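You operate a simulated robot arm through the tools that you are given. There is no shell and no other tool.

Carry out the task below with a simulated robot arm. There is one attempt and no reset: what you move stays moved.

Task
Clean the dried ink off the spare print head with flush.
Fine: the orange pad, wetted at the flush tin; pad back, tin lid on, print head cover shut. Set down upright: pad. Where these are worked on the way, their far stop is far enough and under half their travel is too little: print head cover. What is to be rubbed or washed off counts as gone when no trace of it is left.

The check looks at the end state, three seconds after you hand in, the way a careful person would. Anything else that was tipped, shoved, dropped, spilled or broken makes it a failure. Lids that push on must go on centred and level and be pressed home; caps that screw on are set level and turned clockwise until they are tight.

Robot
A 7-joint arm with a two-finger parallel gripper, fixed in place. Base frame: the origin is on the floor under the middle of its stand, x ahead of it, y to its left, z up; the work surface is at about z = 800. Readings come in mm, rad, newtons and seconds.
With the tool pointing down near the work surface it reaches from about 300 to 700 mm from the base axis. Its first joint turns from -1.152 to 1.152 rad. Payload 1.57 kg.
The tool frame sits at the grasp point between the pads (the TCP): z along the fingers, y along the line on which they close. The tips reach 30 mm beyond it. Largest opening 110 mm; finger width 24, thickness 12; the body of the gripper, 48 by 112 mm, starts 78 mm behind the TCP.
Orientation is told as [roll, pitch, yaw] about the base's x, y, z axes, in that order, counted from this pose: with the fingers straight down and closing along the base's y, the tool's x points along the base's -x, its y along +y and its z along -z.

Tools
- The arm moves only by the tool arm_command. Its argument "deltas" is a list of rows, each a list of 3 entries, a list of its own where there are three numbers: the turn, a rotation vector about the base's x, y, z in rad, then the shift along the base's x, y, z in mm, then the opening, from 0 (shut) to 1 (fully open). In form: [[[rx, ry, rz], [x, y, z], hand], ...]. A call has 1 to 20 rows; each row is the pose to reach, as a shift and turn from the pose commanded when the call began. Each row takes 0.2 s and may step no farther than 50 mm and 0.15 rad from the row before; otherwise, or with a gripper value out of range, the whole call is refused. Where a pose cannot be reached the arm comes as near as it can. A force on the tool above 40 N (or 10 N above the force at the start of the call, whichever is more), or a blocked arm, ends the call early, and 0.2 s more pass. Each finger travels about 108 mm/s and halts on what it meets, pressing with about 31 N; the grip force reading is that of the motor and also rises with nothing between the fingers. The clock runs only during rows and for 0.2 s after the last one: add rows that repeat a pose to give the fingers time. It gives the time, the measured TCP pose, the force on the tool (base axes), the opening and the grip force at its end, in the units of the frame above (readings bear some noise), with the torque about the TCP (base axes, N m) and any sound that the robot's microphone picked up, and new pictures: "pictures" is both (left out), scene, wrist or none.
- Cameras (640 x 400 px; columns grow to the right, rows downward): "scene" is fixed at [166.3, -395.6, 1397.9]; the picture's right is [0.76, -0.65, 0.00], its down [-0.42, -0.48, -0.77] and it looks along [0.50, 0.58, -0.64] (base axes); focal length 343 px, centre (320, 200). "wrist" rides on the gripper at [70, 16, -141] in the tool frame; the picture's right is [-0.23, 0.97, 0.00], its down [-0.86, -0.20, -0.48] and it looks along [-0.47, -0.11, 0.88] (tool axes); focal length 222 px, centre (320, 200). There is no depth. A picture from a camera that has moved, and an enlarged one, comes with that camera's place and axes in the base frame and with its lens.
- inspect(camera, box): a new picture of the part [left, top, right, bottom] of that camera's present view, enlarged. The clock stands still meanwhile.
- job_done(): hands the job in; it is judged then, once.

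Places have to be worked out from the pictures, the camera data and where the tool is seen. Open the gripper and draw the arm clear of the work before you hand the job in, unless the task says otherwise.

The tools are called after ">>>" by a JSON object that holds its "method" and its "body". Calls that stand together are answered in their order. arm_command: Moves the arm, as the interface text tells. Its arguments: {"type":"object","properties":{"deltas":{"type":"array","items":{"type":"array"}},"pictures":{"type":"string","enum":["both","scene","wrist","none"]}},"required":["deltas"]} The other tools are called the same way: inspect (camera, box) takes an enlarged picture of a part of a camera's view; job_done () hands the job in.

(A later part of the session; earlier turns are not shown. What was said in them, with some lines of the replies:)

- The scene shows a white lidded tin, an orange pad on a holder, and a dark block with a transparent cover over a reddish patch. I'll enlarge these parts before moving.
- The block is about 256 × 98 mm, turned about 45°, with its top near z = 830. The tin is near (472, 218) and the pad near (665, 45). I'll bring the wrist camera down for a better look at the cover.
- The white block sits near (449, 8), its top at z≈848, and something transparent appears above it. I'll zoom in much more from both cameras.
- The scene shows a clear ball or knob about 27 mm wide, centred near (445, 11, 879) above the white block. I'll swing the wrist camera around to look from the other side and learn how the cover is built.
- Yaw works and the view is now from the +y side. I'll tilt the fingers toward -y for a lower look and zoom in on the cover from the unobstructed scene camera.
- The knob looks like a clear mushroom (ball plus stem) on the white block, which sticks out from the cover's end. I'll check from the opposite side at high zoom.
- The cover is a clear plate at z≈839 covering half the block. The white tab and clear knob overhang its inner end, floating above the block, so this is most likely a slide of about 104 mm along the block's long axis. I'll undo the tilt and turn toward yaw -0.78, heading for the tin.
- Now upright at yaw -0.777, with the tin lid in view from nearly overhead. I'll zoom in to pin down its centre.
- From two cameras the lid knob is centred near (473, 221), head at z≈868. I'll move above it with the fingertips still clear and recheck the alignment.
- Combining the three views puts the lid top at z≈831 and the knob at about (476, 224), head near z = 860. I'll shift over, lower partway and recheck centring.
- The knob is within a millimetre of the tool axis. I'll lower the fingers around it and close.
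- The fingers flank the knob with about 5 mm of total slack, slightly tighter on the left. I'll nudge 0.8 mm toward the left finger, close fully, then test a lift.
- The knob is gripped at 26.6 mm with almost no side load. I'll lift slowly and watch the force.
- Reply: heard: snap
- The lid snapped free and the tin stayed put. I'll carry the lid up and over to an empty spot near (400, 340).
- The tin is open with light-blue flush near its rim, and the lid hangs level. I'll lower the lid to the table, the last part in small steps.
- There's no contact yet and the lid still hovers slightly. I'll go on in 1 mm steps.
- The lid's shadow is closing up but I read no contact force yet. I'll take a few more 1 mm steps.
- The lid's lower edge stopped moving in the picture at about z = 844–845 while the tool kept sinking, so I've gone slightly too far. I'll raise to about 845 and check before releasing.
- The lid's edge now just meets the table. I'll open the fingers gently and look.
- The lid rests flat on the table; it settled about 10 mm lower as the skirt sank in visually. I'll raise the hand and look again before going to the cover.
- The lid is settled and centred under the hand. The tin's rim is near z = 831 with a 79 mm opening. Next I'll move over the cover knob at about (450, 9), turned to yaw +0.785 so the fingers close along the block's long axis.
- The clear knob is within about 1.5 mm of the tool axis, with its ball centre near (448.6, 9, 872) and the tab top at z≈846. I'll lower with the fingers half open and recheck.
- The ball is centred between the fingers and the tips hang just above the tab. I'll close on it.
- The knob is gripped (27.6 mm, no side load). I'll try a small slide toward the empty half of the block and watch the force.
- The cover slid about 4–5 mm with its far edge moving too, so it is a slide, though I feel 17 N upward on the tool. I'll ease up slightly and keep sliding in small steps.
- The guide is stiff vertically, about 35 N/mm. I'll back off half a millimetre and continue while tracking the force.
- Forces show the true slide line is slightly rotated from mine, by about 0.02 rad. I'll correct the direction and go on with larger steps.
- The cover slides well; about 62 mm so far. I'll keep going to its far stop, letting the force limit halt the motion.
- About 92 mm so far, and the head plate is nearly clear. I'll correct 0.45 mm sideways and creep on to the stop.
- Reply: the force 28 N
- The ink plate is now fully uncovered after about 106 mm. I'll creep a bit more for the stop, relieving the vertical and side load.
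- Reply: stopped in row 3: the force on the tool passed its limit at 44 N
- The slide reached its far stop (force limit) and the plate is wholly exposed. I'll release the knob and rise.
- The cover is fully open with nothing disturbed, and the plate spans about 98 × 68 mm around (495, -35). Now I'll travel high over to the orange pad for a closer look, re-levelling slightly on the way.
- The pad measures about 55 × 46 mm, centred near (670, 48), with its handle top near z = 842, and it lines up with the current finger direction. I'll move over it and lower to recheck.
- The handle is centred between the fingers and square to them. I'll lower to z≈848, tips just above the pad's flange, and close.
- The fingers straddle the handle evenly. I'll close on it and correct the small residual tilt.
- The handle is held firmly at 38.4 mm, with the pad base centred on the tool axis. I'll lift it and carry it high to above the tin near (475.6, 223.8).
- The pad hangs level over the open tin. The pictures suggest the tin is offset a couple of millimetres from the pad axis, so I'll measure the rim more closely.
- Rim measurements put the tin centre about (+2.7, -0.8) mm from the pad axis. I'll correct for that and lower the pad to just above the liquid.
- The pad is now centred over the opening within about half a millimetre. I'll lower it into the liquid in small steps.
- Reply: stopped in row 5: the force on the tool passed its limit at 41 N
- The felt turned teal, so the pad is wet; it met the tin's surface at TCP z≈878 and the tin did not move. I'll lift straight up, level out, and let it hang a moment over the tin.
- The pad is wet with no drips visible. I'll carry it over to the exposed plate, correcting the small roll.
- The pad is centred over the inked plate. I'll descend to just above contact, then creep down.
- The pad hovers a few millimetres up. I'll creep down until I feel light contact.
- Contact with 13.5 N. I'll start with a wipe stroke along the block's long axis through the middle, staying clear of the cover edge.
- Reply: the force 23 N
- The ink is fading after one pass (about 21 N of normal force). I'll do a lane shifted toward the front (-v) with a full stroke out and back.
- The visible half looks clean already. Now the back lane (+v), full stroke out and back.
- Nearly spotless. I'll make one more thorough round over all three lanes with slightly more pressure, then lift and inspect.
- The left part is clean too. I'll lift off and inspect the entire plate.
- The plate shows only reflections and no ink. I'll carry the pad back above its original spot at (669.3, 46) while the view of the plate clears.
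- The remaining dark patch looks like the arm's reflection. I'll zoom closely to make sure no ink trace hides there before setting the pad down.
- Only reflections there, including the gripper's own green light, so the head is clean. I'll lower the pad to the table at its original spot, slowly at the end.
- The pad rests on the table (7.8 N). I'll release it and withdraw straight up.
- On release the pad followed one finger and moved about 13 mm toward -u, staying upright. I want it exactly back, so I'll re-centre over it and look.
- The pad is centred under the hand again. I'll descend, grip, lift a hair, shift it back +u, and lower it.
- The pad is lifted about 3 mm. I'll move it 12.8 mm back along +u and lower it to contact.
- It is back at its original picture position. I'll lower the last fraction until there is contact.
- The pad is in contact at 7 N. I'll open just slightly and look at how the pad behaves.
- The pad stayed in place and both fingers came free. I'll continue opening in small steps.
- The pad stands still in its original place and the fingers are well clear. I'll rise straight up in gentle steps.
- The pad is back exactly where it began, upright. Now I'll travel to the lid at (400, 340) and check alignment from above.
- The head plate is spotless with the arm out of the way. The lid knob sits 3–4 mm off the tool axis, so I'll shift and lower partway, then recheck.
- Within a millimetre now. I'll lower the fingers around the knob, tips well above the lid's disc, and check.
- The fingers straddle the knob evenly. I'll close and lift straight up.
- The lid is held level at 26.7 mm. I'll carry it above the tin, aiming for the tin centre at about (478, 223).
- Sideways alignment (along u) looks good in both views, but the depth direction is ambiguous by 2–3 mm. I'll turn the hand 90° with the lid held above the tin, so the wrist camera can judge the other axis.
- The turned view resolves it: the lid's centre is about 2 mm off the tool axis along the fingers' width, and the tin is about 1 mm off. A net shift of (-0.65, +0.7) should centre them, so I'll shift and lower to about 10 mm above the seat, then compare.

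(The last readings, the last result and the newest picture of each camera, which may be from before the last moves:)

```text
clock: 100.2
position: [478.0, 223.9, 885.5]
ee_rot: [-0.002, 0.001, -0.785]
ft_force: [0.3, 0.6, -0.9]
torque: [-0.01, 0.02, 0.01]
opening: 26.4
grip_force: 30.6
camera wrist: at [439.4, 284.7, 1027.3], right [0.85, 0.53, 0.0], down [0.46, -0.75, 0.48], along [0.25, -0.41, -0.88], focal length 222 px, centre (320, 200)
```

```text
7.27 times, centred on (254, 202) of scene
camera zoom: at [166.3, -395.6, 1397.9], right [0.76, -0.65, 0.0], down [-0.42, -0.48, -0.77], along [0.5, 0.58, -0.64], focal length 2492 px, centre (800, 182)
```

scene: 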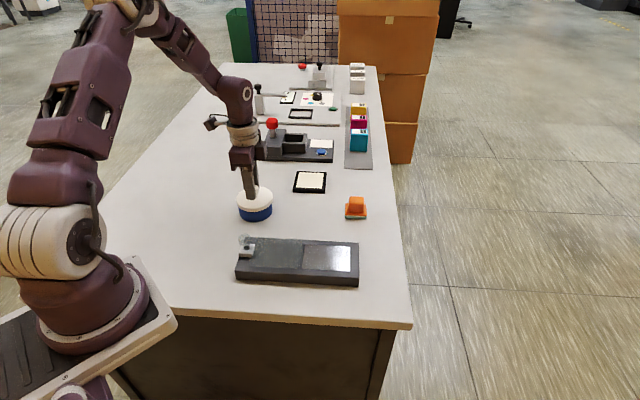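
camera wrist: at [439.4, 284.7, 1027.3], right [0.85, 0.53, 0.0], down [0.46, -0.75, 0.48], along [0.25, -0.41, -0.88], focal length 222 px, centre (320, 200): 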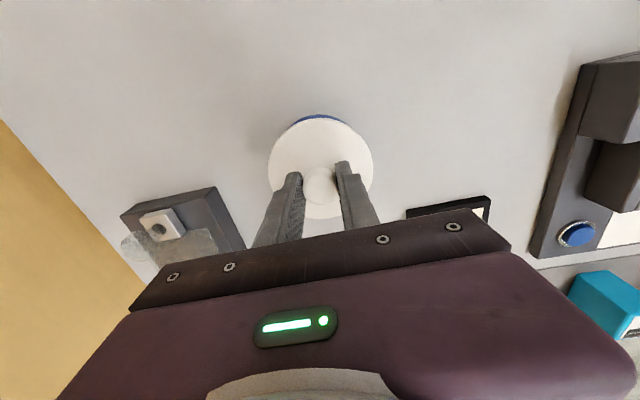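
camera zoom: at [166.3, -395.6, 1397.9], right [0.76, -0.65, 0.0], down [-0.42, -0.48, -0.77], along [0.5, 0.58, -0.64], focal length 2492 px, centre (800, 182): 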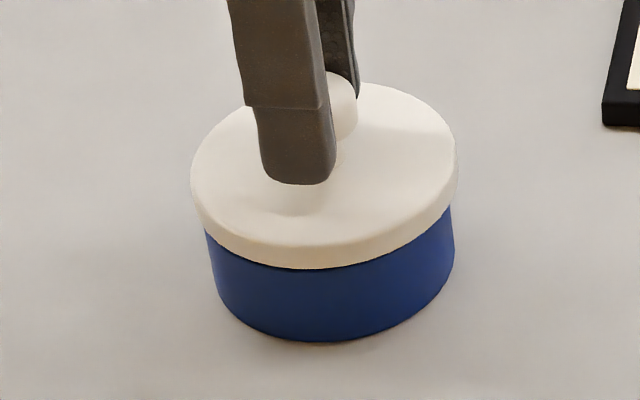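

I'll use the same zoom box as before the lid was removed, to compare directly with its original seated picture.

>>> {"method": "inspect", "body": {"camera": "scene", "box": [225, 170, 289, 230]}}

>>> {"method": "inspect", "body": {"camera": "wrist", "box": [240, 90, 400, 210]}}

```text
6.67 times, centred on (257, 200) of scene
camera zoom: at [166.3, -395.6, 1397.9], right [0.76, -0.65, 0.0], down [-0.42, -0.48, -0.77], along [0.5, 0.58, -0.64], focal length 2284 px, centre (740, 200)
```

zoom: 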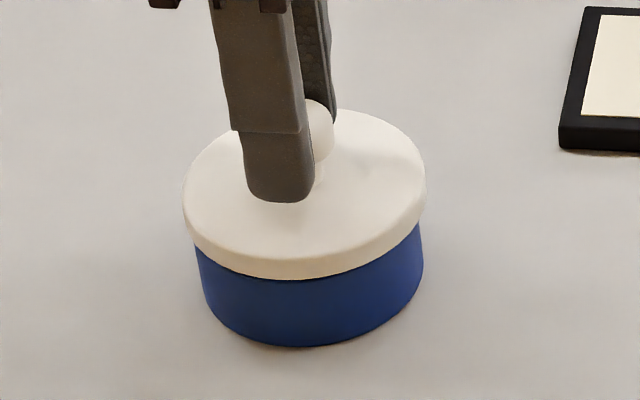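

```text
3.33 times, centred on (320, 150) of wrist
camera zoom: at [439.4, 284.7, 1027.3], right [0.85, 0.53, 0.0], down [0.46, -0.75, 0.48], along [0.25, -0.41, -0.88], focal length 740 px, centre (320, 367)
```

zoom: 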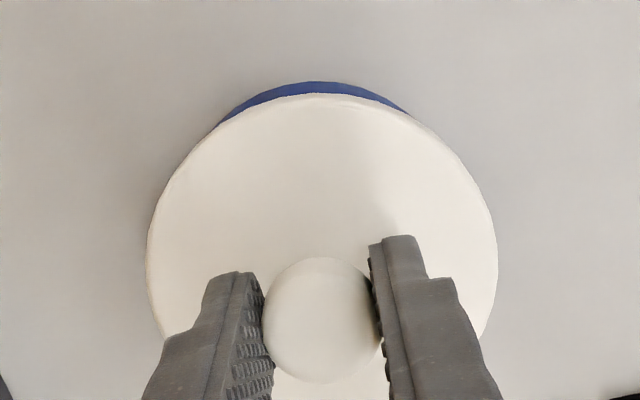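

Compared with the original seated picture, the lid is about 1 mm too far toward +u and maybe 0.5 mm along v. I'll nudge (-1.0, +0.4) and lower 5 mm more.

>>> {"method": "arm_command", "body": {"deltas": [[[0, 0, 0], [-1.0, 0.4, -2], 0.15], [[0, 0, 0], [-1.0, 0.4, -5], 0.15], [[0, 0, 0], [-1.0, 0.4, -5], 0.15]], "pictures": "none"}}

>>> {"method": "inspect", "body": {"camera": "scene", "box": [225, 170, 289, 230]}}

>>> {"method": "inspect", "body": {"camera": "wrist", "box": [270, 100, 366, 160]}}

```text
clock: 101.0
position: [475.5, 224.5, 880.6]
ee_rot: [-0.003, 0.002, -0.786]
ft_force: [-0.7, 0.2, 0.2]
torque: [0.03, 0.0, 0.02]
opening: 26.6
grip_force: 30.9
```

```text
6.67 times, centred on (257, 200) of scene
camera zoom: at [166.3, -395.6, 1397.9], right [0.76, -0.65, 0.0], down [-0.42, -0.48, -0.77], along [0.5, 0.58, -0.64], focal length 2284 px, centre (740, 200)
```

zoom: 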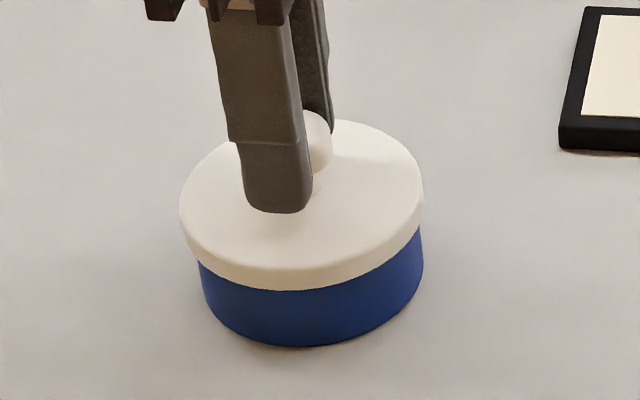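

```text
6.67 times, centred on (318, 130) of wrist
camera zoom: at [438.0, 285.2, 1022.6], right [0.85, 0.53, 0.0], down [0.47, -0.75, 0.48], along [0.25, -0.41, -0.88], focal length 1481 px, centre (333, 667)
```

zoom: 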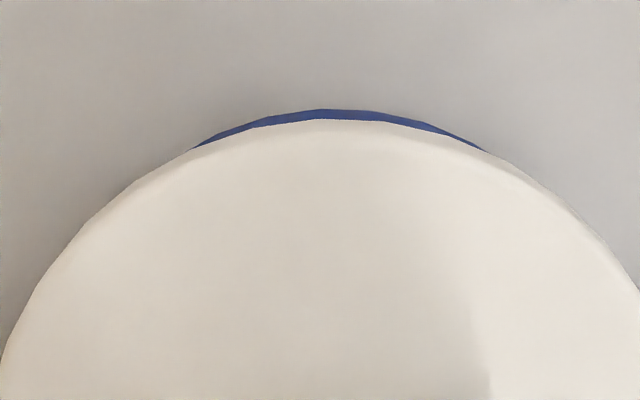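

The visible crescent is now symmetric and the scene outline matches the earlier picture within about half a millimetre. I'll nudge 0.4 mm back along +u and lower gently onto the rim.

>>> {"method": "arm_command", "body": {"deltas": [[[0, 0, 0], [0.3, -0.3, -1], 0.15], [[0, 0, 0], [0.3, -0.3, -2], 0.15], [[0, 0, 0], [0.3, -0.3, -3], 0.15]], "pictures": "none"}}

>>> {"method": "arm_command", "body": {"deltas": [[[0, 0, 0], [0, 0, -0.5], 0.15], [[0, 0, 0], [0, 0, -1], 0.15]], "pictures": "none"}}

>>> {"method": "inspect", "body": {"camera": "scene", "box": [225, 170, 289, 230]}}

```text
clock: 101.8
position: [476.4, 223.3, 878.4]
ee_rot: [-0.003, 0.004, -0.787]
ft_force: [-0.5, -0.6, -0.2]
torque: [-0.01, 0.03, -0.03]
opening: 26.5
grip_force: 30.7
```

```text
clock: 102.4
position: [476.8, 223.9, 877.8]
ee_rot: [-0.002, 0.002, -0.786]
ft_force: [0.0, -0.5, -0.3]
torque: [-0.04, 0.02, 0.01]
opening: 26.9
grip_force: 31.4
```

```text
6.67 times, centred on (257, 200) of scene
camera zoom: at [166.3, -395.6, 1397.9], right [0.76, -0.65, 0.0], down [-0.42, -0.48, -0.77], along [0.5, 0.58, -0.64], focal length 2284 px, centre (740, 200)
```

zoom: 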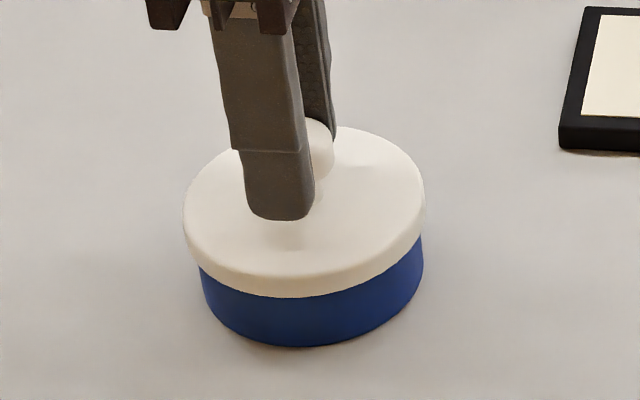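

About 3 mm to go, with the outline matching the seated one. I'll continue down in small steps and press.

>>> {"method": "arm_command", "body": {"deltas": [[[0, 0, 0], [0, 0, -0.5], 0.15], [[0, 0, 0], [0, 0, -1], 0.15], [[0, 0, 0], [0, 0, -1.5], 0.15]], "pictures": "none"}}

>>> {"method": "arm_command", "body": {"deltas": [[[0, 0, 0], [0, 0, -0.4], 0.15], [[0, 0, 0], [0, 0, -0.8], 0.15]], "pictures": "none"}}

>>> {"method": "inspect", "body": {"camera": "scene", "box": [225, 170, 289, 230]}}

```text
clock: 103.2
position: [476.4, 224.5, 875.4]
ee_rot: [-0.001, 0.002, -0.786]
ft_force: [0.3, 0.3, -0.3]
torque: [-0.02, -0.03, 0.02]
opening: 26.4
grip_force: 31.0
```

```text
clock: 103.8
position: [477.5, 224.8, 875.2]
ee_rot: [-0.002, 0.002, -0.785]
ft_force: [0.4, 0.1, -0.4]
torque: [0.02, 0.02, 0.02]
opening: 26.8
grip_force: 30.6
```

```text
6.67 times, centred on (257, 200) of scene
camera zoom: at [166.3, -395.6, 1397.9], right [0.76, -0.65, 0.0], down [-0.42, -0.48, -0.77], along [0.5, 0.58, -0.64], focal length 2284 px, centre (740, 200)
```

zoom: 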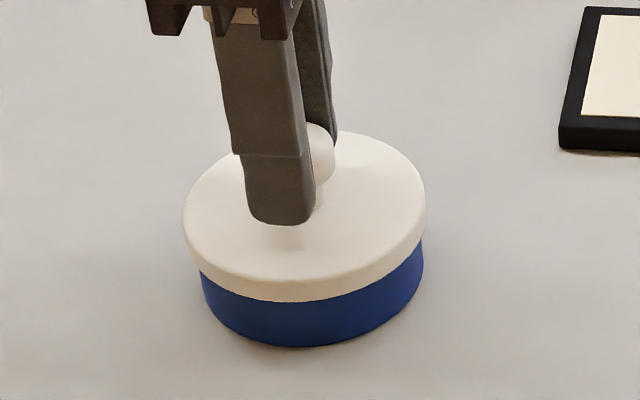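

>>> {"method": "arm_command", "body": {"deltas": [[[0, 0, 0], [0, 0, -0.4], 0.15], [[0, 0, 0], [0, 0, -0.8], 0.15]], "pictures": "none"}}

>>> {"method": "arm_command", "body": {"deltas": [[[0, 0, 0], [0, 0, -0.4], 0.15], [[0, 0, 0], [0, 0, -0.8], 0.15]], "pictures": "none"}}

>>> {"method": "inspect", "body": {"camera": "scene", "box": [225, 170, 289, 230]}}

```text
clock: 104.4
position: [476.9, 224.3, 873.4]
ee_rot: [-0.001, 0.002, -0.787]
ft_force: [-0.5, 0.1, -1.0]
torque: [0.0, -0.01, 0.05]
opening: 26.7
grip_force: 30.8
```

```text
clock: 105.0
position: [476.2, 224.0, 873.1]
ee_rot: [0.0, 0.001, -0.782]
ft_force: [-6.4, -1.2, 19.0]
torque: [-0.05, 0.15, -0.02]
opening: 26.6
grip_force: 30.7
heard: snap
```

```text
6.67 times, centred on (257, 200) of scene
camera zoom: at [165.9, -395.7, 1397.9], right [0.76, -0.65, 0.0], down [-0.42, -0.48, -0.77], along [0.5, 0.58, -0.64], focal length 2284 px, centre (740, 200)
```

zoom: 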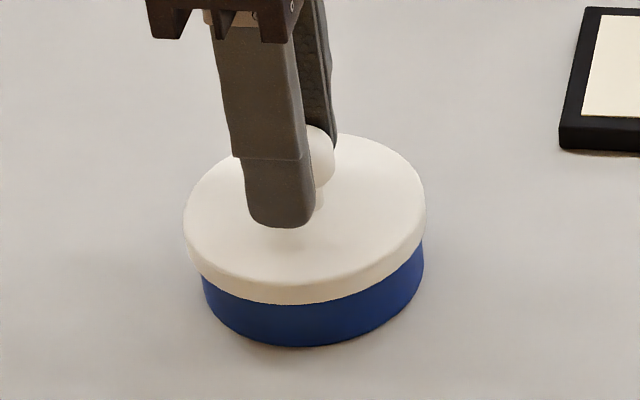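

A snap sounded and the outline equals the original seated one. I'll press a touch more to be sure it is home, then relax and release slowly.

>>> {"method": "arm_command", "body": {"deltas": [[[0, 0, 0], [0, 0, -0.3], 0.15], [[0, 0, 0], [0, 0, -0.3], 0.15]], "pictures": "none"}}

>>> {"method": "arm_command", "body": {"deltas": [[[0, 0, 0], [0, 0, 0.3], 0.15], [[0, 0, 0], [0, 0, 0.6], 0.2], [[0, 0, 0], [0, 0, 0.6], 0.24], [[0, 0, 0], [0, 0, 0.6], 0.26], [[0, 0, 0], [0, 0, 0.6], 0.28], [[0, 0, 0], [0, 0, 0.6], 0.3]], "pictures": "none"}}

>>> {"method": "inspect", "body": {"camera": "scene", "box": [225, 170, 289, 230]}}

```text
clock: 105.6
position: [475.5, 225.0, 872.4]
ee_rot: [-0.001, 0.001, -0.783]
ft_force: [-10.8, -0.2, 32.4]
torque: [-0.08, 0.19, 0.0]
opening: 26.5
grip_force: 31.1
```

```text
clock: 107.0
position: [476.4, 223.5, 872.9]
ee_rot: [-0.002, 0.002, -0.784]
ft_force: [0.7, 0.2, -0.7]
torque: [0.0, 0.03, 0.0]
opening: 33.0
grip_force: 0.1
```

```text
6.67 times, centred on (257, 200) of scene
camera zoom: at [166.3, -395.6, 1397.9], right [0.76, -0.65, 0.0], down [-0.42, -0.48, -0.77], along [0.5, 0.58, -0.64], focal length 2284 px, centre (740, 200)
```

zoom: 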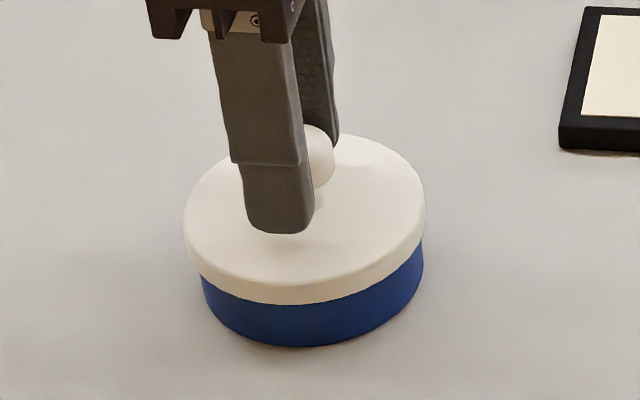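

The lid stays seated. I'll open further in small steps and rise clear.

>>> {"method": "arm_command", "body": {"deltas": [[[0, 0, 0], [0, 0, 0], 0.32], [[0, 0, 0], [0, 0, 0], 0.35], [[0, 0, 0], [0, 0, 0], 0.38], [[0, 0, 0], [0, 0, 0], 0.42], [[0, 0, 0], [0, 0, 8], 0.45], [[0, 0, 0], [0, 0, 25], 0.5], [[0, 0, 0], [0, 0, 55], 0.6], [[0, 0, 0], [0, 0, 75], 0.8]]}}

>>> {"method": "inspect", "body": {"camera": "scene", "box": [225, 170, 289, 230]}}

>>> {"method": "inspect", "body": {"camera": "wrist", "box": [240, 80, 400, 200]}}

```text
clock: 108.8
position: [476.8, 224.9, 946.8]
ee_rot: [-0.001, 0.002, -0.785]
ft_force: [0.6, -0.3, -0.7]
torque: [0.01, 0.03, 0.0]
opening: 88.0
grip_force: 0.1
camera wrist: at [438.4, 285.2, 1089.9], right [0.85, 0.53, 0.0], down [0.47, -0.75, 0.48], along [0.25, -0.41, -0.88], focal length 222 px, centre (320, 200)
```

scene: 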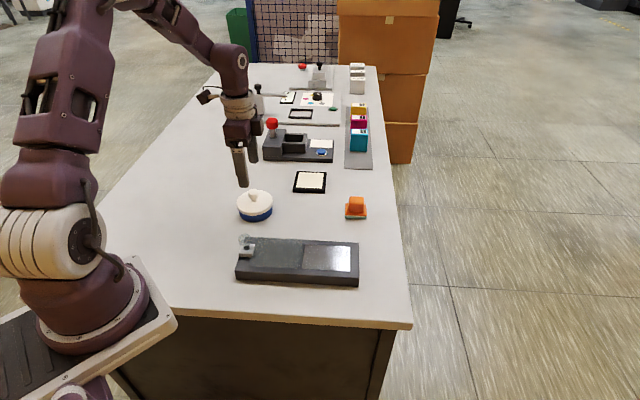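
wrist: 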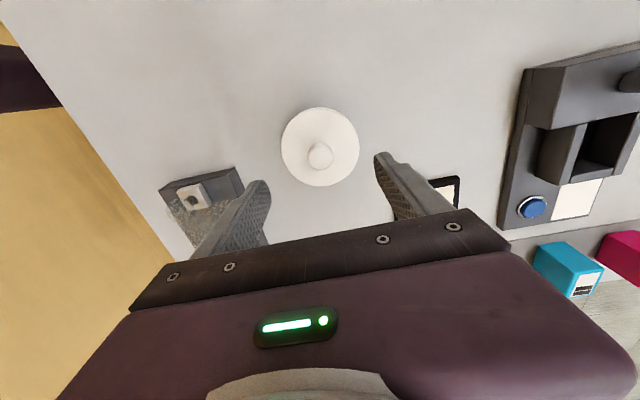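

```text
6.67 times, centred on (257, 200) of scene
camera zoom: at [166.3, -395.6, 1397.9], right [0.76, -0.65, 0.0], down [-0.42, -0.48, -0.77], along [0.5, 0.58, -0.64], focal length 2284 px, centre (740, 200)
```

zoom: 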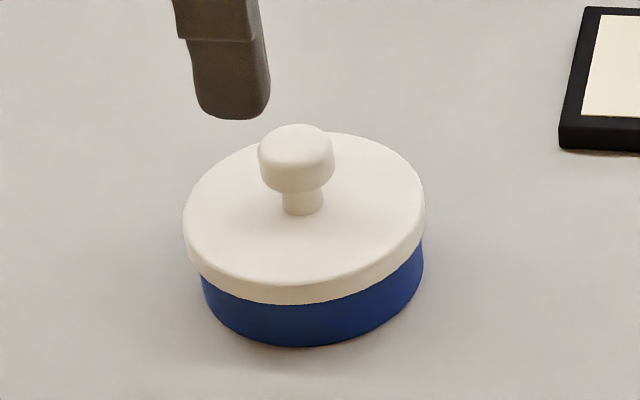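

```text
3.33 times, centred on (320, 140) of wrist
camera zoom: at [438.4, 285.2, 1089.9], right [0.85, 0.53, 0.0], down [0.47, -0.75, 0.48], along [0.25, -0.41, -0.88], focal length 740 px, centre (320, 400)
```

zoom: 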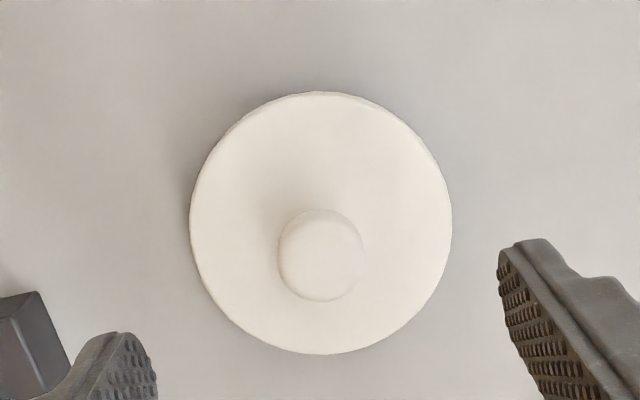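

The lid sits level and centred just as originally. Now I'll go to the cover knob at about (370.5, 85.5), turning back to yaw +0.785 on the way.

>>> {"method": "arm_command", "body": {"deltas": [[[0, 0, 0.1427], [-9.6, -12.6, 0], 0.9], [[0, 0, 0.2855], [-19.3, -25.2, 0], 0.9], [[0, 0, 0.4282], [-28.9, -37.8, 0], 0.9], [[0, 0, 0.571], [-38.5, -50.4, 0], 0.9], [[0, 0, 0.7137], [-48.1, -63, 0], 0.9], [[0, 0, 0.8564], [-57.8, -75.6, 0], 0.9], [[0, 0, 0.9992], [-67.4, -88.2, 0], 0.9], [[0, 0, 1.1419], [-77, -100.8, 0], 0.9], [[0, 0, 1.2846], [-86.6, -113.4, 0], 0.9], [[0, 0, 1.4274], [-96.3, -126, 0], 0.9], [[0, 0, 1.57], [-105.9, -138.8, 0], 0.9], [[0, 0, 1.57], [-105.9, -138.8, 0], 0.9]]}}

>>> {"method": "inspect", "body": {"camera": "wrist", "box": [240, 80, 400, 200]}}

>>> {"method": "inspect", "body": {"camera": "scene", "box": [210, 205, 290, 275]}}

```text
clock: 111.4
position: [370.5, 84.2, 948.8]
ee_rot: [-0.003, 0.001, 0.786]
ft_force: [-0.4, 0.1, 0.3]
torque: [-0.01, 0.02, -0.02]
opening: 98.9
grip_force: 0.1
camera wrist: at [309.1, 47.5, 1090.5], right [-0.53, 0.85, 0.0], down [0.74, 0.47, 0.48], along [0.41, 0.25, -0.88], focal length 222 px, centre (320, 200)
```

scene: 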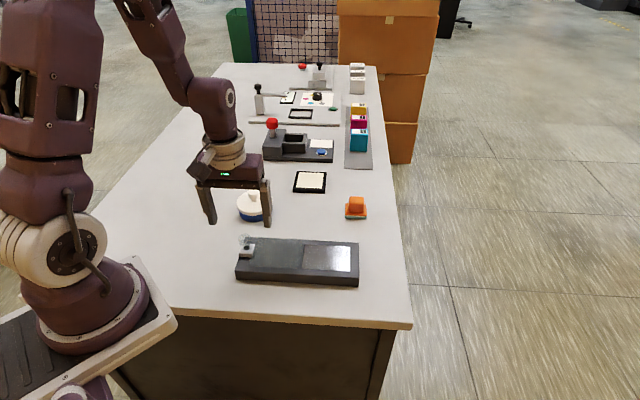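
wrist: 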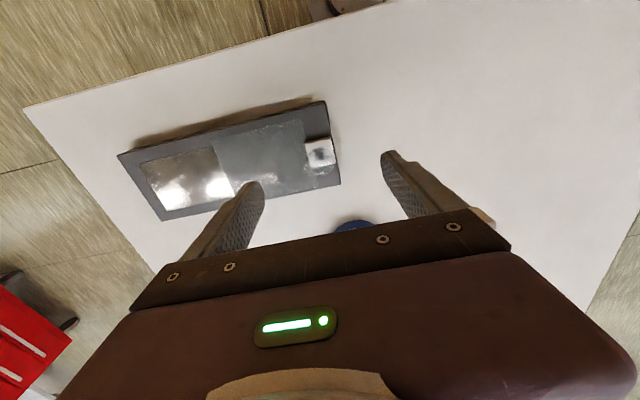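

```text
3.33 times, centred on (320, 140) of wrist
camera zoom: at [309.1, 47.5, 1090.5], right [-0.53, 0.85, 0.0], down [0.74, 0.47, 0.48], along [0.41, 0.25, -0.88], focal length 740 px, centre (320, 400)
```

zoom: 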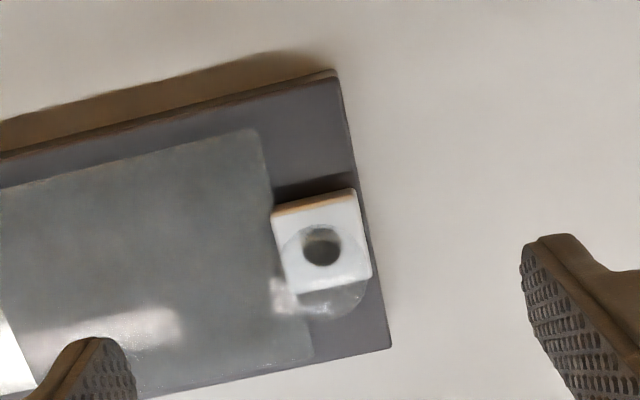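

```text
5.71 times, centred on (250, 240) of scene
camera zoom: at [166.3, -395.6, 1397.9], right [0.76, -0.65, 0.0], down [-0.42, -0.48, -0.77], along [0.5, 0.58, -0.64], focal length 1958 px, centre (720, -29)
```

zoom: 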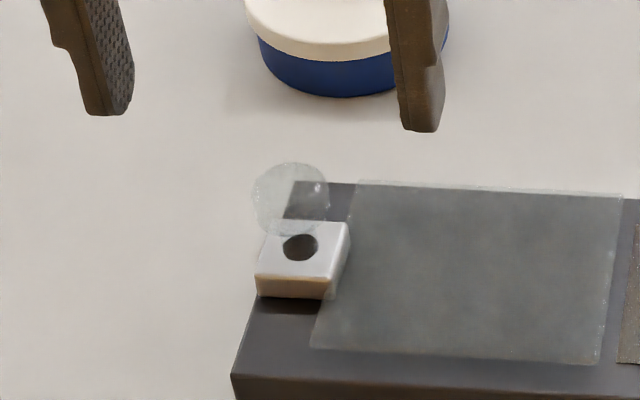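

The knob is about 1.4 mm off. I'll correct and descend to the same grip height as before with the fingers half open.

>>> {"method": "arm_command", "body": {"deltas": [[[0, 0, 0], [1, 1, -20], 0.7], [[0, 0, 0], [1, 1, -42], 0.55], [[0, 0, 0], [1, 1, -60], 0.45], [[0, 0, 0], [1, 1, -65], 0.45], [[0, 0, 0], [1, 1, -65], 0.45]], "pictures": "none"}}

>>> {"method": "inspect", "body": {"camera": "wrist", "box": [240, 110, 400, 230]}}

>>> {"method": "inspect", "body": {"camera": "scene", "box": [210, 215, 290, 275]}}

```text
clock: 112.6
position: [371.7, 86.9, 883.6]
ee_rot: [-0.001, 0.002, 0.786]
ft_force: [0.3, 0.3, -0.2]
torque: [-0.02, -0.01, 0.03]
opening: 49.4
grip_force: 0.1
```

```text
3.33 times, centred on (320, 170) of wrist
camera zoom: at [310.1, 49.0, 1025.5], right [-0.53, 0.85, 0.0], down [0.75, 0.46, 0.48], along [0.41, 0.25, -0.88], focal length 740 px, centre (320, 300)
```

zoom: 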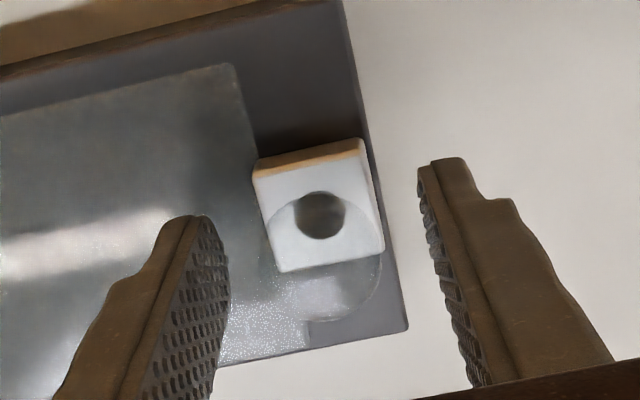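

```text
6.67 times, centred on (250, 245) of scene
camera zoom: at [166.3, -395.6, 1397.9], right [0.76, -0.65, 0.0], down [-0.42, -0.48, -0.77], along [0.5, 0.58, -0.64], focal length 2284 px, centre (787, -100)
```

zoom: 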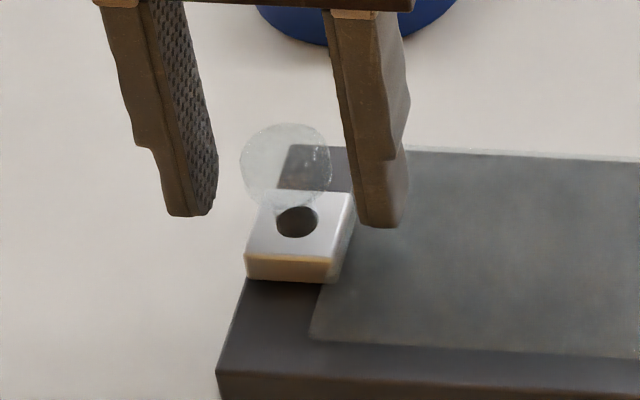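

Aligned as in the first grip. I'll close on the knob.

>>> {"method": "arm_command", "body": {"deltas": [[[0, 0, 0], [0, 0, 0], 0.35], [[0, 0, 0], [0, 0, 0], 0.28], [[0, 0, 0], [0, 0, 0], 0.24], [[0, 0, 0], [0, 0, 0], 0.15], [[0, 0, 0], [0, 0, 0], 0.15]], "pictures": "none"}}

```text
clock: 113.8
position: [371.5, 86.0, 883.5]
ee_rot: [-0.003, 0.001, 0.785]
ft_force: [4.6, -4.6, -1.7]
torque: [-0.09, -0.02, -0.01]
opening: 27.7
grip_force: 37.7
```

Gripped at 27.7 mm. I'll begin sliding the cover shut along +u, monitoring side loads.

>>> {"method": "arm_command", "body": {"deltas": [[[0, 0, 0], [2.1, -2.1, 0], 0.15], [[0, 0, 0], [5, -4.9, 0], 0.15], [[0, 0, 0], [7.9, -7.7, 0], 0.15], [[0, 0, 0], [10.7, -10.5, 0], 0.15]], "pictures": "none"}}

```text
clock: 114.8
position: [382.2, 75.6, 883.7]
ee_rot: [-0.002, 0.002, 0.785]
ft_force: [-0.4, 3.5, -8.4]
torque: [0.55, -0.52, -0.06]
opening: 27.6
grip_force: 37.8
```

>>> {"method": "arm_command", "body": {"deltas": [[[0, 0, 0], [3.6, -3.5, -0.2], 0.15], [[0, 0, 0], [7.2, -7, -0.2], 0.15], [[0, 0, 0], [10.7, -10.5, -0.2], 0.15], [[0, 0, 0], [14.3, -14, -0.2], 0.15], [[0, 0, 0], [17.9, -17.5, -0.2], 0.15]], "pictures": "none"}}

```text
clock: 116.0
position: [400.2, 58.5, 883.6]
ee_rot: [0.0, 0.001, 0.786]
ft_force: [-4.9, -2.8, 31.4]
torque: [0.21, -0.12, -0.12]
opening: 27.7
grip_force: 38.2
```

The vertical load rose to 31 N, so I'll ease upward a little before going on.

>>> {"method": "arm_command", "body": {"deltas": [[[0, 0, 0], [0, 0, 0.5], 0.15], [[0, 0, 0], [0.7, -0.7, 0.7], 0.15]], "pictures": "none"}}

```text
clock: 116.6
position: [400.3, 56.9, 883.0]
ee_rot: [-0.002, 0.002, 0.786]
ft_force: [-2.3, 0.5, 7.5]
torque: [0.13, -0.02, -0.21]
opening: 27.7
grip_force: 37.8
```

>>> {"method": "arm_command", "body": {"deltas": [[[0, 0, 0], [2.9, -2.8, 0.2], 0.15], [[0, 0, 0], [5.7, -5.6, 0.2], 0.15], [[0, 0, 0], [8.6, -8.4, 0.2], 0.15], [[0, 0, 0], [11.5, -11.2, 0.2], 0.15]], "pictures": "none"}}

>>> {"method": "inspect", "body": {"camera": "scene", "box": [225, 205, 369, 295]}}

```text
clock: 117.6
position: [411.8, 46.9, 883.4]
ee_rot: [0.0, 0.003, 0.786]
ft_force: [-0.8, 2.2, -33.4]
torque: [0.01, 0.0, -0.01]
opening: 27.8
grip_force: 38.7
```

```text
4.44 times, centred on (297, 250) of scene
camera zoom: at [166.7, -395.5, 1397.9], right [0.76, -0.65, 0.0], down [-0.42, -0.48, -0.77], along [0.5, 0.58, -0.64], focal length 1523 px, centre (422, -22)
```

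zoom: 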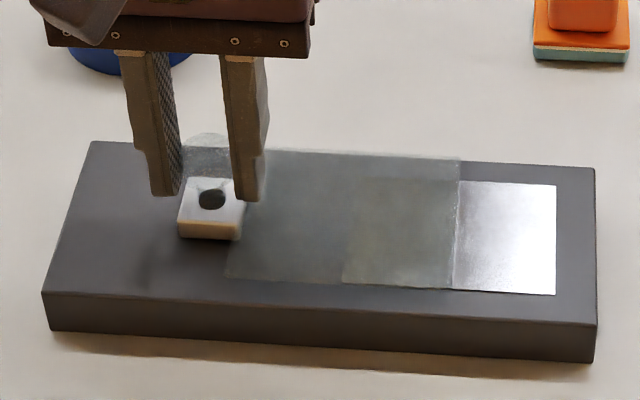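

>>> {"method": "arm_command", "body": {"deltas": [[[0, 0, 0], [0, 0, -0.3], 0.15], [[0, 0, 0], [0.7, -0.7, -0.5], 0.15]], "pictures": "none"}}

```text
clock: 118.2
position: [412.7, 44.2, 884.2]
ee_rot: [-0.003, 0.002, 0.786]
ft_force: [-2.6, 0.8, -2.1]
torque: [-0.69, 0.87, 0.09]
opening: 27.5
grip_force: 37.3
```

>>> {"method": "arm_command", "body": {"deltas": [[[0, 0, 0], [2.5, -2.4, 0], 0.15], [[0, 0, 0], [5, -4.9, 0], 0.15], [[0, 0, 0], [7.2, -7, 0], 0.15]], "pictures": "none"}}

>>> {"method": "arm_command", "body": {"deltas": [[[0, 0, 0], [2.5, -2.4, 0], 0.15], [[0, 0, 0], [5, -4.9, 0], 0.15], [[0, 0, 0], [7.2, -7, 0], 0.15]], "pictures": "none"}}

```text
clock: 119.0
position: [419.5, 38.0, 883.6]
ee_rot: [-0.002, 0.002, 0.785]
ft_force: [-7.2, -3.2, 23.3]
torque: [-0.44, 0.62, -0.11]
opening: 27.6
grip_force: 38.0
```

```text
clock: 119.8
position: [426.4, 31.7, 883.5]
ee_rot: [-0.002, 0.003, 0.786]
ft_force: [-10.4, -7.2, 31.2]
torque: [-0.02, 0.14, 0.01]
opening: 27.5
grip_force: 38.4
```

>>> {"method": "arm_command", "body": {"deltas": [[[0, 0, 0], [-0.2, -0.2, 0.4], 0.15], [[0, 0, 0], [1.2, -1.6, 0.5], 0.15], [[0, 0, 0], [3, -3.4, 0.5], 0.15], [[0, 0, 0], [5, -5.3, 0.5], 0.15]], "pictures": "none"}}

>>> {"method": "inspect", "body": {"camera": "scene", "box": [225, 205, 369, 295]}}

```text
clock: 120.8
position: [432.1, 26.6, 883.0]
ee_rot: [-0.001, 0.002, 0.786]
ft_force: [-6.2, -2.4, -15.8]
torque: [0.3, -0.22, 0.0]
opening: 27.9
grip_force: 37.8
```

```text
4.44 times, centred on (297, 250) of scene
camera zoom: at [166.3, -395.6, 1397.8], right [0.76, -0.65, 0.0], down [-0.42, -0.48, -0.77], along [0.5, 0.58, -0.64], focal length 1523 px, centre (422, -22)
```

zoom: 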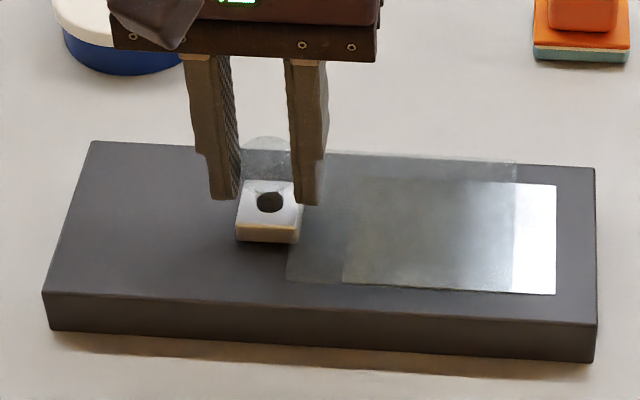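

>>> {"method": "arm_command", "body": {"deltas": [[[0, 0, 0], [2, -2, -0.2], 0.15], [[0, 0, 0], [4.3, -4.2, -0.2], 0.15], [[0, 0, 0], [6.5, -6.3, -0.2], 0.15]], "pictures": "none"}}

>>> {"method": "arm_command", "body": {"deltas": [[[0, 0, 0], [2, -2, 0], 0.15], [[0, 0, 0], [4, -3.9, 0], 0.15]], "pictures": "none"}}

```text
clock: 121.6
position: [437.3, 19.0, 884.0]
ee_rot: [-0.001, 0.003, 0.787]
ft_force: [-4.2, -1.4, -31.0]
torque: [0.13, -0.05, 0.03]
opening: 27.5
grip_force: 38.1
```

```text
clock: 122.2
position: [441.4, 15.9, 883.4]
ee_rot: [0.001, 0.001, 0.783]
ft_force: [-5.0, -1.5, -32.3]
torque: [-0.09, 0.15, -0.07]
opening: 27.7
grip_force: 38.1
```

>>> {"method": "arm_command", "body": {"deltas": [[[0, 0, 0], [0, 0, -0.3], 0.15], [[0, 0, 0], [1, -1, -0.6], 0.15]], "pictures": "none"}}

>>> {"method": "arm_command", "body": {"deltas": [[[0, 0, 0], [1.4, -1.4, 0], 0.15], [[0, 0, 0], [2.9, -2.8, 0], 0.15]], "pictures": "none"}}

>>> {"method": "inspect", "body": {"camera": "scene", "box": [240, 215, 368, 295]}}

```text
clock: 122.8
position: [443.6, 14.8, 883.0]
ee_rot: [-0.002, 0.001, 0.785]
ft_force: [-7.0, -3.3, -8.4]
torque: [-0.69, 0.83, 0.03]
opening: 27.8
grip_force: 38.0
```

```text
clock: 123.4
position: [445.6, 10.5, 883.9]
ee_rot: [-0.003, 0.0, 0.785]
ft_force: [-8.1, -4.4, 12.8]
torque: [-0.34, 0.49, -0.12]
opening: 27.8
grip_force: 38.3
```

```text
5.00 times, centred on (304, 255) of scene
camera zoom: at [165.9, -395.7, 1397.9], right [0.76, -0.65, 0.0], down [-0.42, -0.48, -0.77], along [0.5, 0.58, -0.64], focal length 1713 px, centre (400, -75)
```

zoom: 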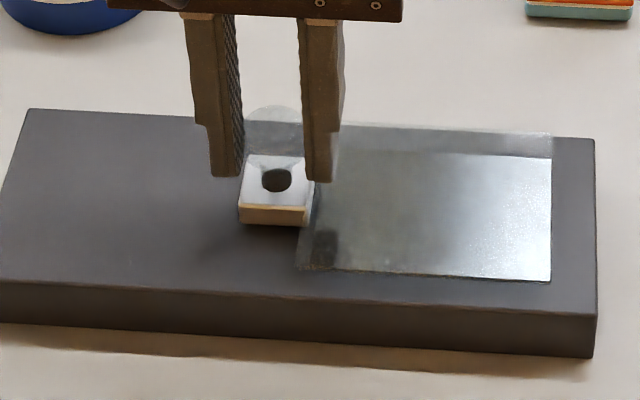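

About 4 mm to go to the original closed position. I'll continue to the stop.

>>> {"method": "arm_command", "body": {"deltas": [[[0, 0, 0], [0.6, -0.9, 0.15], 0.15], [[0, 0, 0], [1.3, -1.6, 0.15], 0.15], [[0, 0, 0], [2, -2.3, 0.15], 0.15], [[0, 0, 0], [2.6, -2.8, 0.15], 0.15]], "pictures": "none"}}

>>> {"method": "inspect", "body": {"camera": "scene", "box": [240, 215, 368, 295]}}

```text
clock: 124.4
position: [449.7, 9.8, 883.4]
ee_rot: [-0.002, 0.001, 0.786]
ft_force: [-8.3, -3.7, 26.0]
torque: [0.04, 0.13, 0.02]
opening: 27.4
grip_force: 38.0
```

```text
5.00 times, centred on (304, 255) of scene
camera zoom: at [165.7, -395.7, 1397.9], right [0.76, -0.65, 0.0], down [-0.42, -0.48, -0.77], along [0.5, 0.58, -0.64], focal length 1713 px, centre (400, -75)
```

zoom: 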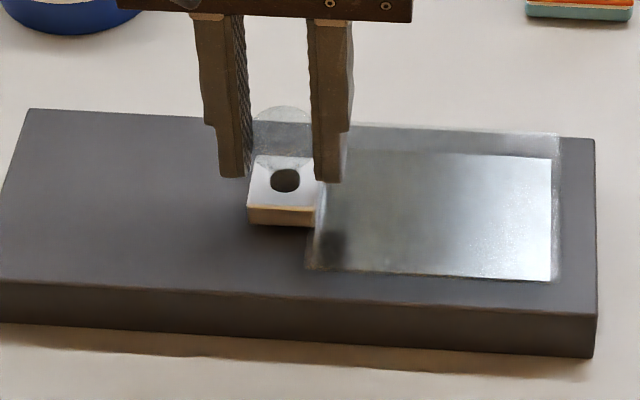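

Practically there, with the knob hole at its original picture position. I'll relieve the vertical load and push gently until the shut stop resists.

>>> {"method": "arm_command", "body": {"deltas": [[[0, 0, 0], [0, 0, 0.4], 0.15], [[0, 0, 0], [0.4, -0.4, 0.6], 0.15]], "pictures": "none"}}

>>> {"method": "arm_command", "body": {"deltas": [[[0, 0, 0], [0.3, -0.3, 0], 0.15], [[0, 0, 0], [0.6, -0.6, 0], 0.15], [[0, 0, 0], [0.9, -0.9, 0], 0.15], [[0, 0, 0], [1.2, -1.2, 0], 0.15]], "pictures": "none"}}

>>> {"method": "inspect", "body": {"camera": "scene", "box": [240, 215, 368, 295]}}

```text
clock: 125.0
position: [449.2, 9.8, 882.1]
ee_rot: [0.002, 0.002, 0.786]
ft_force: [-8.1, -6.4, 10.0]
torque: [0.49, -0.51, 0.0]
opening: 27.5
grip_force: 38.4
```

```text
clock: 126.0
position: [449.5, 8.6, 883.4]
ee_rot: [0.0, 0.002, 0.785]
ft_force: [-14.8, 6.0, 2.3]
torque: [0.46, -0.19, -0.11]
opening: 27.7
grip_force: 38.8
```

```text
5.00 times, centred on (304, 255) of scene
camera zoom: at [165.9, -395.4, 1398.0], right [0.76, -0.65, 0.0], down [-0.42, -0.48, -0.77], along [0.5, 0.58, -0.64], focal length 1713 px, centre (400, -75)
```

zoom: 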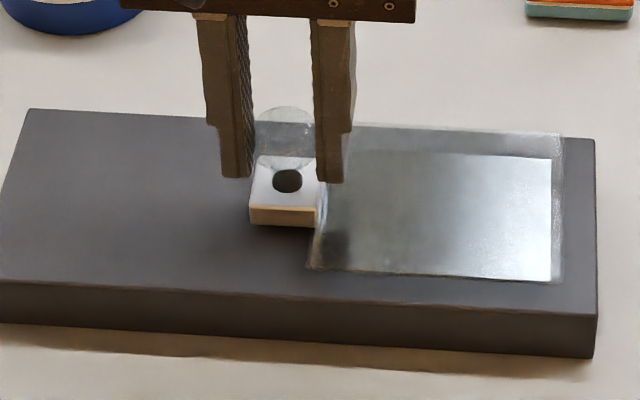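

The stop now resists with about 15 N along -u, and the picture matches the original shut state. I'll release in small steps so the cover isn't dragged back.

>>> {"method": "arm_command", "body": {"deltas": [[[0, 0, 0], [0.2, -0.2, 0], 0.15], [[0, 0, 0], [0.2, -0.2, 0], 0.22], [[0, 0, 0], [0.2, -0.2, 0], 0.25], [[0, 0, 0], [0.2, -0.2, 0], 0.26], [[0, 0, 0], [0.2, -0.2, 0], 0.27], [[0, 0, 0], [0.2, -0.2, 0], 0.28], [[0, 0, 0], [0.2, -0.2, 0], 0.29], [[0, 0, 0], [0.2, -0.2, 0], 0.3]], "pictures": "none"}}

>>> {"method": "inspect", "body": {"camera": "scene", "box": [240, 215, 368, 295]}}

```text
clock: 127.8
position: [451.9, 8.5, 883.8]
ee_rot: [-0.001, 0.001, 0.783]
ft_force: [0.2, 0.7, -0.2]
torque: [-0.01, 0.02, 0.0]
opening: 33.0
grip_force: 0.0
```

```text
5.00 times, centred on (304, 255) of scene
camera zoom: at [166.3, -395.6, 1397.9], right [0.76, -0.65, 0.0], down [-0.42, -0.48, -0.77], along [0.5, 0.58, -0.64], focal length 1713 px, centre (400, -75)
```

zoom: 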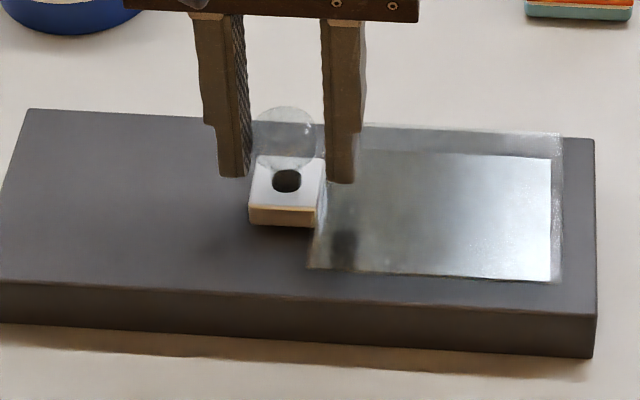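

The cover stayed shut and the fingers are free. A small confirming nudge with the rear finger toward the stop, then back off.

>>> {"method": "arm_command", "body": {"deltas": [[[0, 0, 0], [0.7, -0.7, 0], 0.3], [[0, 0, 0], [1.2, -1.2, 0], 0.3], [[0, 0, 0], [1.6, -1.6, 0], 0.3]], "pictures": "none"}}

```text
clock: 128.6
position: [452.8, 6.2, 883.5]
ee_rot: [0.0, 0.002, 0.784]
ft_force: [-1.5, 1.5, 1.0]
torque: [0.06, 0.05, 0.02]
opening: 35.6
grip_force: 2.0
```

The finger met the knob and yielded (opening 35.6) rather than the cover moving, so it is firmly at its stop. I'll back off to centre, open, and rise.

>>> {"method": "arm_command", "body": {"deltas": [[[0, 0, 0], [-0.8, 0.8, 0], 0.32], [[0, 0, 0], [-1.6, 1.6, 0], 0.34], [[0, 0, 0], [-1.8, 1.8, 0], 0.38], [[0, 0, 0], [-1.8, 1.8, 0], 0.42], [[0, 0, 0], [-1.8, 1.8, 5], 0.45], [[0, 0, 0], [-1.8, 1.8, 20], 0.45], [[0, 0, 0], [-1.8, 1.8, 50], 0.5], [[0, 0, 0], [-1.8, 1.8, 90], 0.6]]}}

>>> {"method": "inspect", "body": {"camera": "scene", "box": [240, 215, 368, 295]}}

```text
clock: 130.4
position: [450.4, 7.5, 973.6]
ee_rot: [-0.002, 0.002, 0.786]
ft_force: [0.5, -0.3, -0.7]
torque: [0.02, 0.01, -0.01]
opening: 66.1
grip_force: 0.1
camera wrist: at [389.8, -29.5, 1116.0], right [-0.53, 0.85, 0.0], down [0.75, 0.46, 0.48], along [0.41, 0.25, -0.88], focal length 222 px, centre (320, 200)
```

scene: 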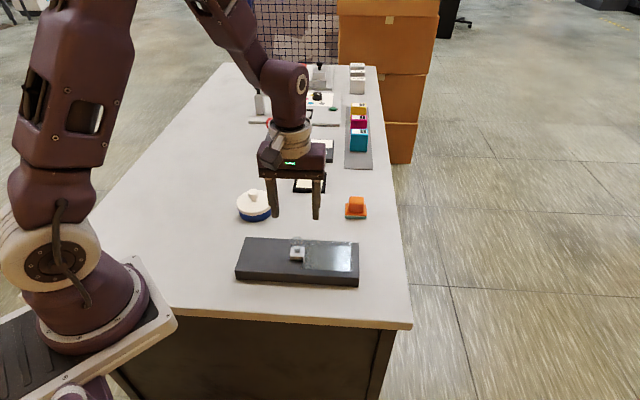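
wrist: 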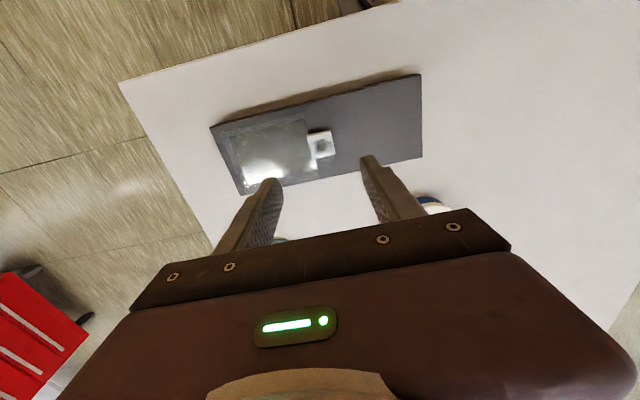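

```text
5.00 times, centred on (304, 255) of scene
camera zoom: at [166.3, -395.6, 1397.9], right [0.76, -0.65, 0.0], down [-0.42, -0.48, -0.77], along [0.5, 0.58, -0.64], focal length 1713 px, centre (400, -75)
```

zoom: 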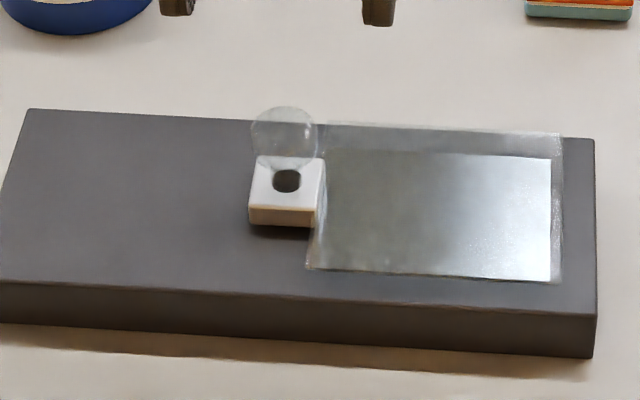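

The cover is shut exactly as at the start. I'll draw the arm up and away near its initial pose with the gripper open, and inspect everything.

>>> {"method": "arm_command", "body": {"deltas": [[[0, 0, -0.13], [-10, -4, 25], 0.8], [[0, 0, -0.26], [-20, -8, 50], 1], [[0, 0, -0.39], [-35, -14, 75], 1], [[0, 0, -0.52], [-50, -20, 95], 1], [[0, 0, -0.65], [-65, -25, 105], 1], [[0, 0, -0.785], [-75, -28, 106], 1], [[0, 0, -0.785], [-75, -28, 106], 1]]}}

>>> {"method": "inspect", "body": {"camera": "scene", "box": [225, 170, 385, 270]}}

>>> {"method": "inspect", "body": {"camera": "scene", "box": [290, 230, 370, 290]}}

>>> {"method": "inspect", "body": {"camera": "scene", "box": [225, 170, 289, 230]}}

>>> {"method": "inspect", "body": {"camera": "scene", "box": [320, 170, 392, 230]}}

```text
clock: 132.0
position: [375.3, -20.7, 1080.8]
ee_rot: [-0.002, 0.004, -0.003]
ft_force: [-0.1, 0.4, -0.5]
torque: [-0.03, -0.01, -0.02]
opening: 110.1
grip_force: 0.1
camera wrist: at [305.8, -3.6, 1222.3], right [0.23, 0.97, 0.0], down [0.86, -0.2, 0.48], along [0.46, -0.11, -0.88], focal length 222 px, centre (320, 200)
```

scene: 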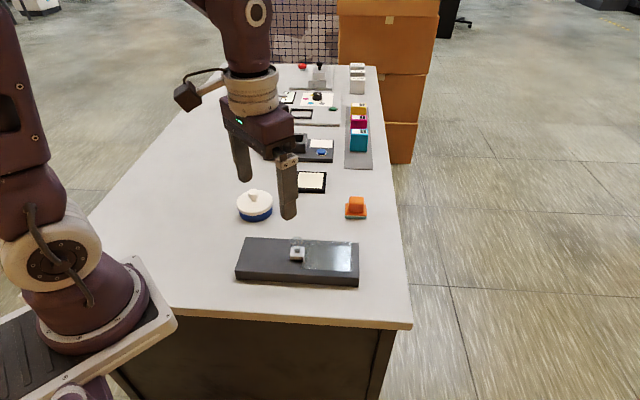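
wrist: 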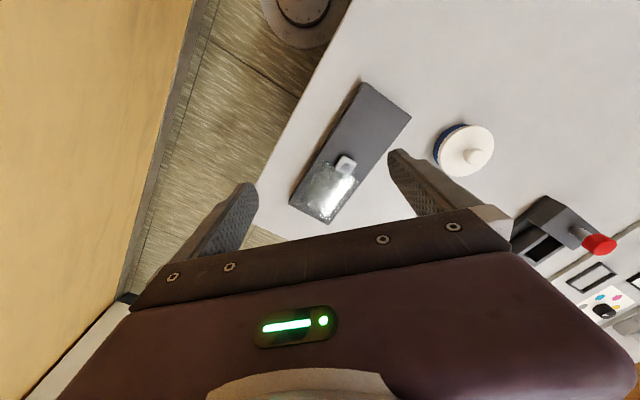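

```text
4.00 times, centred on (305, 220) of scene
camera zoom: at [166.3, -395.6, 1397.9], right [0.76, -0.65, 0.0], down [-0.42, -0.48, -0.77], along [0.5, 0.58, -0.64], focal length 1370 px, centre (380, 120)
```

zoom: 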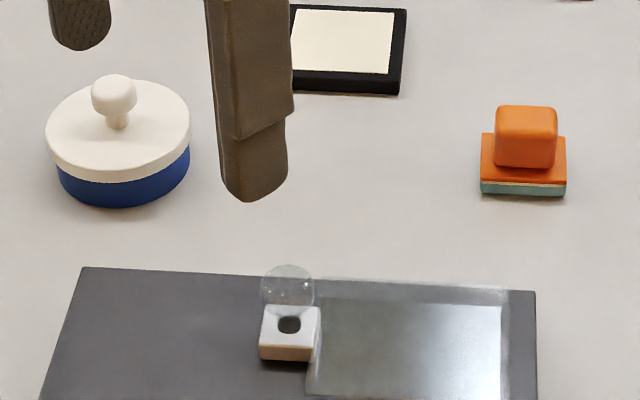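

```text
6.67 times, centred on (330, 260) of scene
camera zoom: at [166.3, -395.6, 1397.9], right [0.76, -0.65, 0.0], down [-0.42, -0.48, -0.77], along [0.5, 0.58, -0.64], focal length 2284 px, centre (253, -200)
```

zoom: 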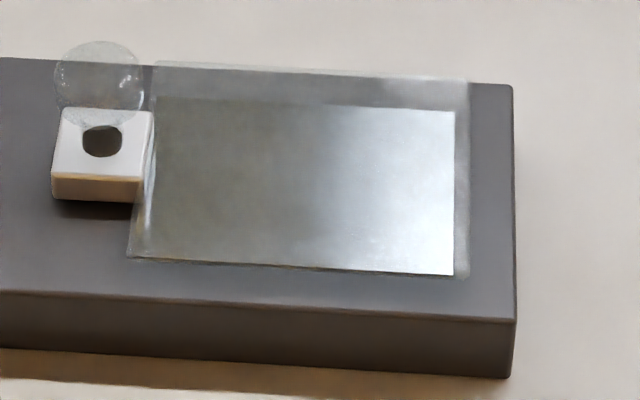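

```text
6.67 times, centred on (257, 200) of scene
camera zoom: at [166.3, -395.6, 1397.9], right [0.76, -0.65, 0.0], down [-0.42, -0.48, -0.77], along [0.5, 0.58, -0.64], focal length 2284 px, centre (740, 200)
```

zoom: 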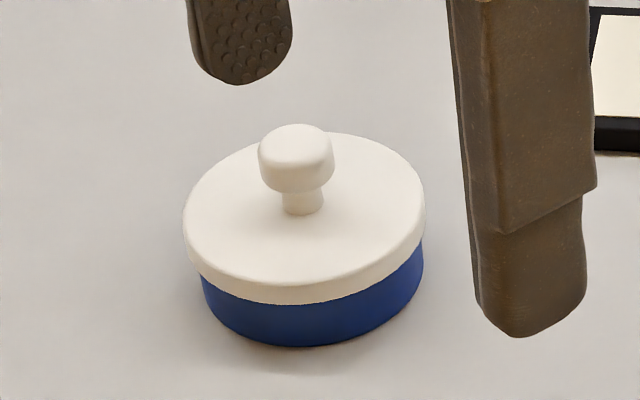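

```text
6.67 times, centred on (356, 200) of scene
camera zoom: at [166.3, -395.6, 1397.9], right [0.76, -0.65, 0.0], down [-0.42, -0.48, -0.77], along [0.5, 0.58, -0.64], focal length 2284 px, centre (80, 200)
```

zoom: 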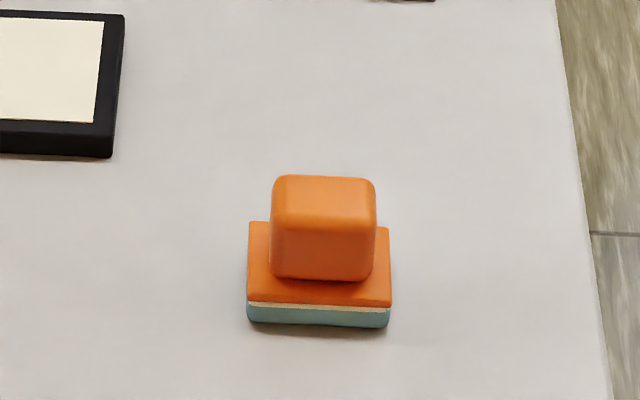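

Everything checks out: the head is clean with no ink under the shut cover, the lid is seated level, and the pad stands upright in its original spot. The arm is clear with the gripper open, so I'm handing in.

>>> {"method": "job_done", "body": {}}

```text
The job is handed in.
```

The print head is clean: I saw no ink left on its plate, with the cover open or shut. I've handed the job in, but no verdict has come back.

- **Pad:** The orange pad was wetted at the flush tin and used for the wipe. It now stands upright in its original spot, with its felt still wet. When I first let go it slid about 13 mm, so I picked it up again and put it back.
- **Tin lid:** It is pressed home; I heard it snap, and it sits level and centred as before.
- **Print head cover:** I slid it to its far stop for the wipe, about 110 mm, and then back until it was fully shut.
- **Everything else:** I saw no other object moved and nothing spilled. The arm is back near its starting pose with the gripper open.
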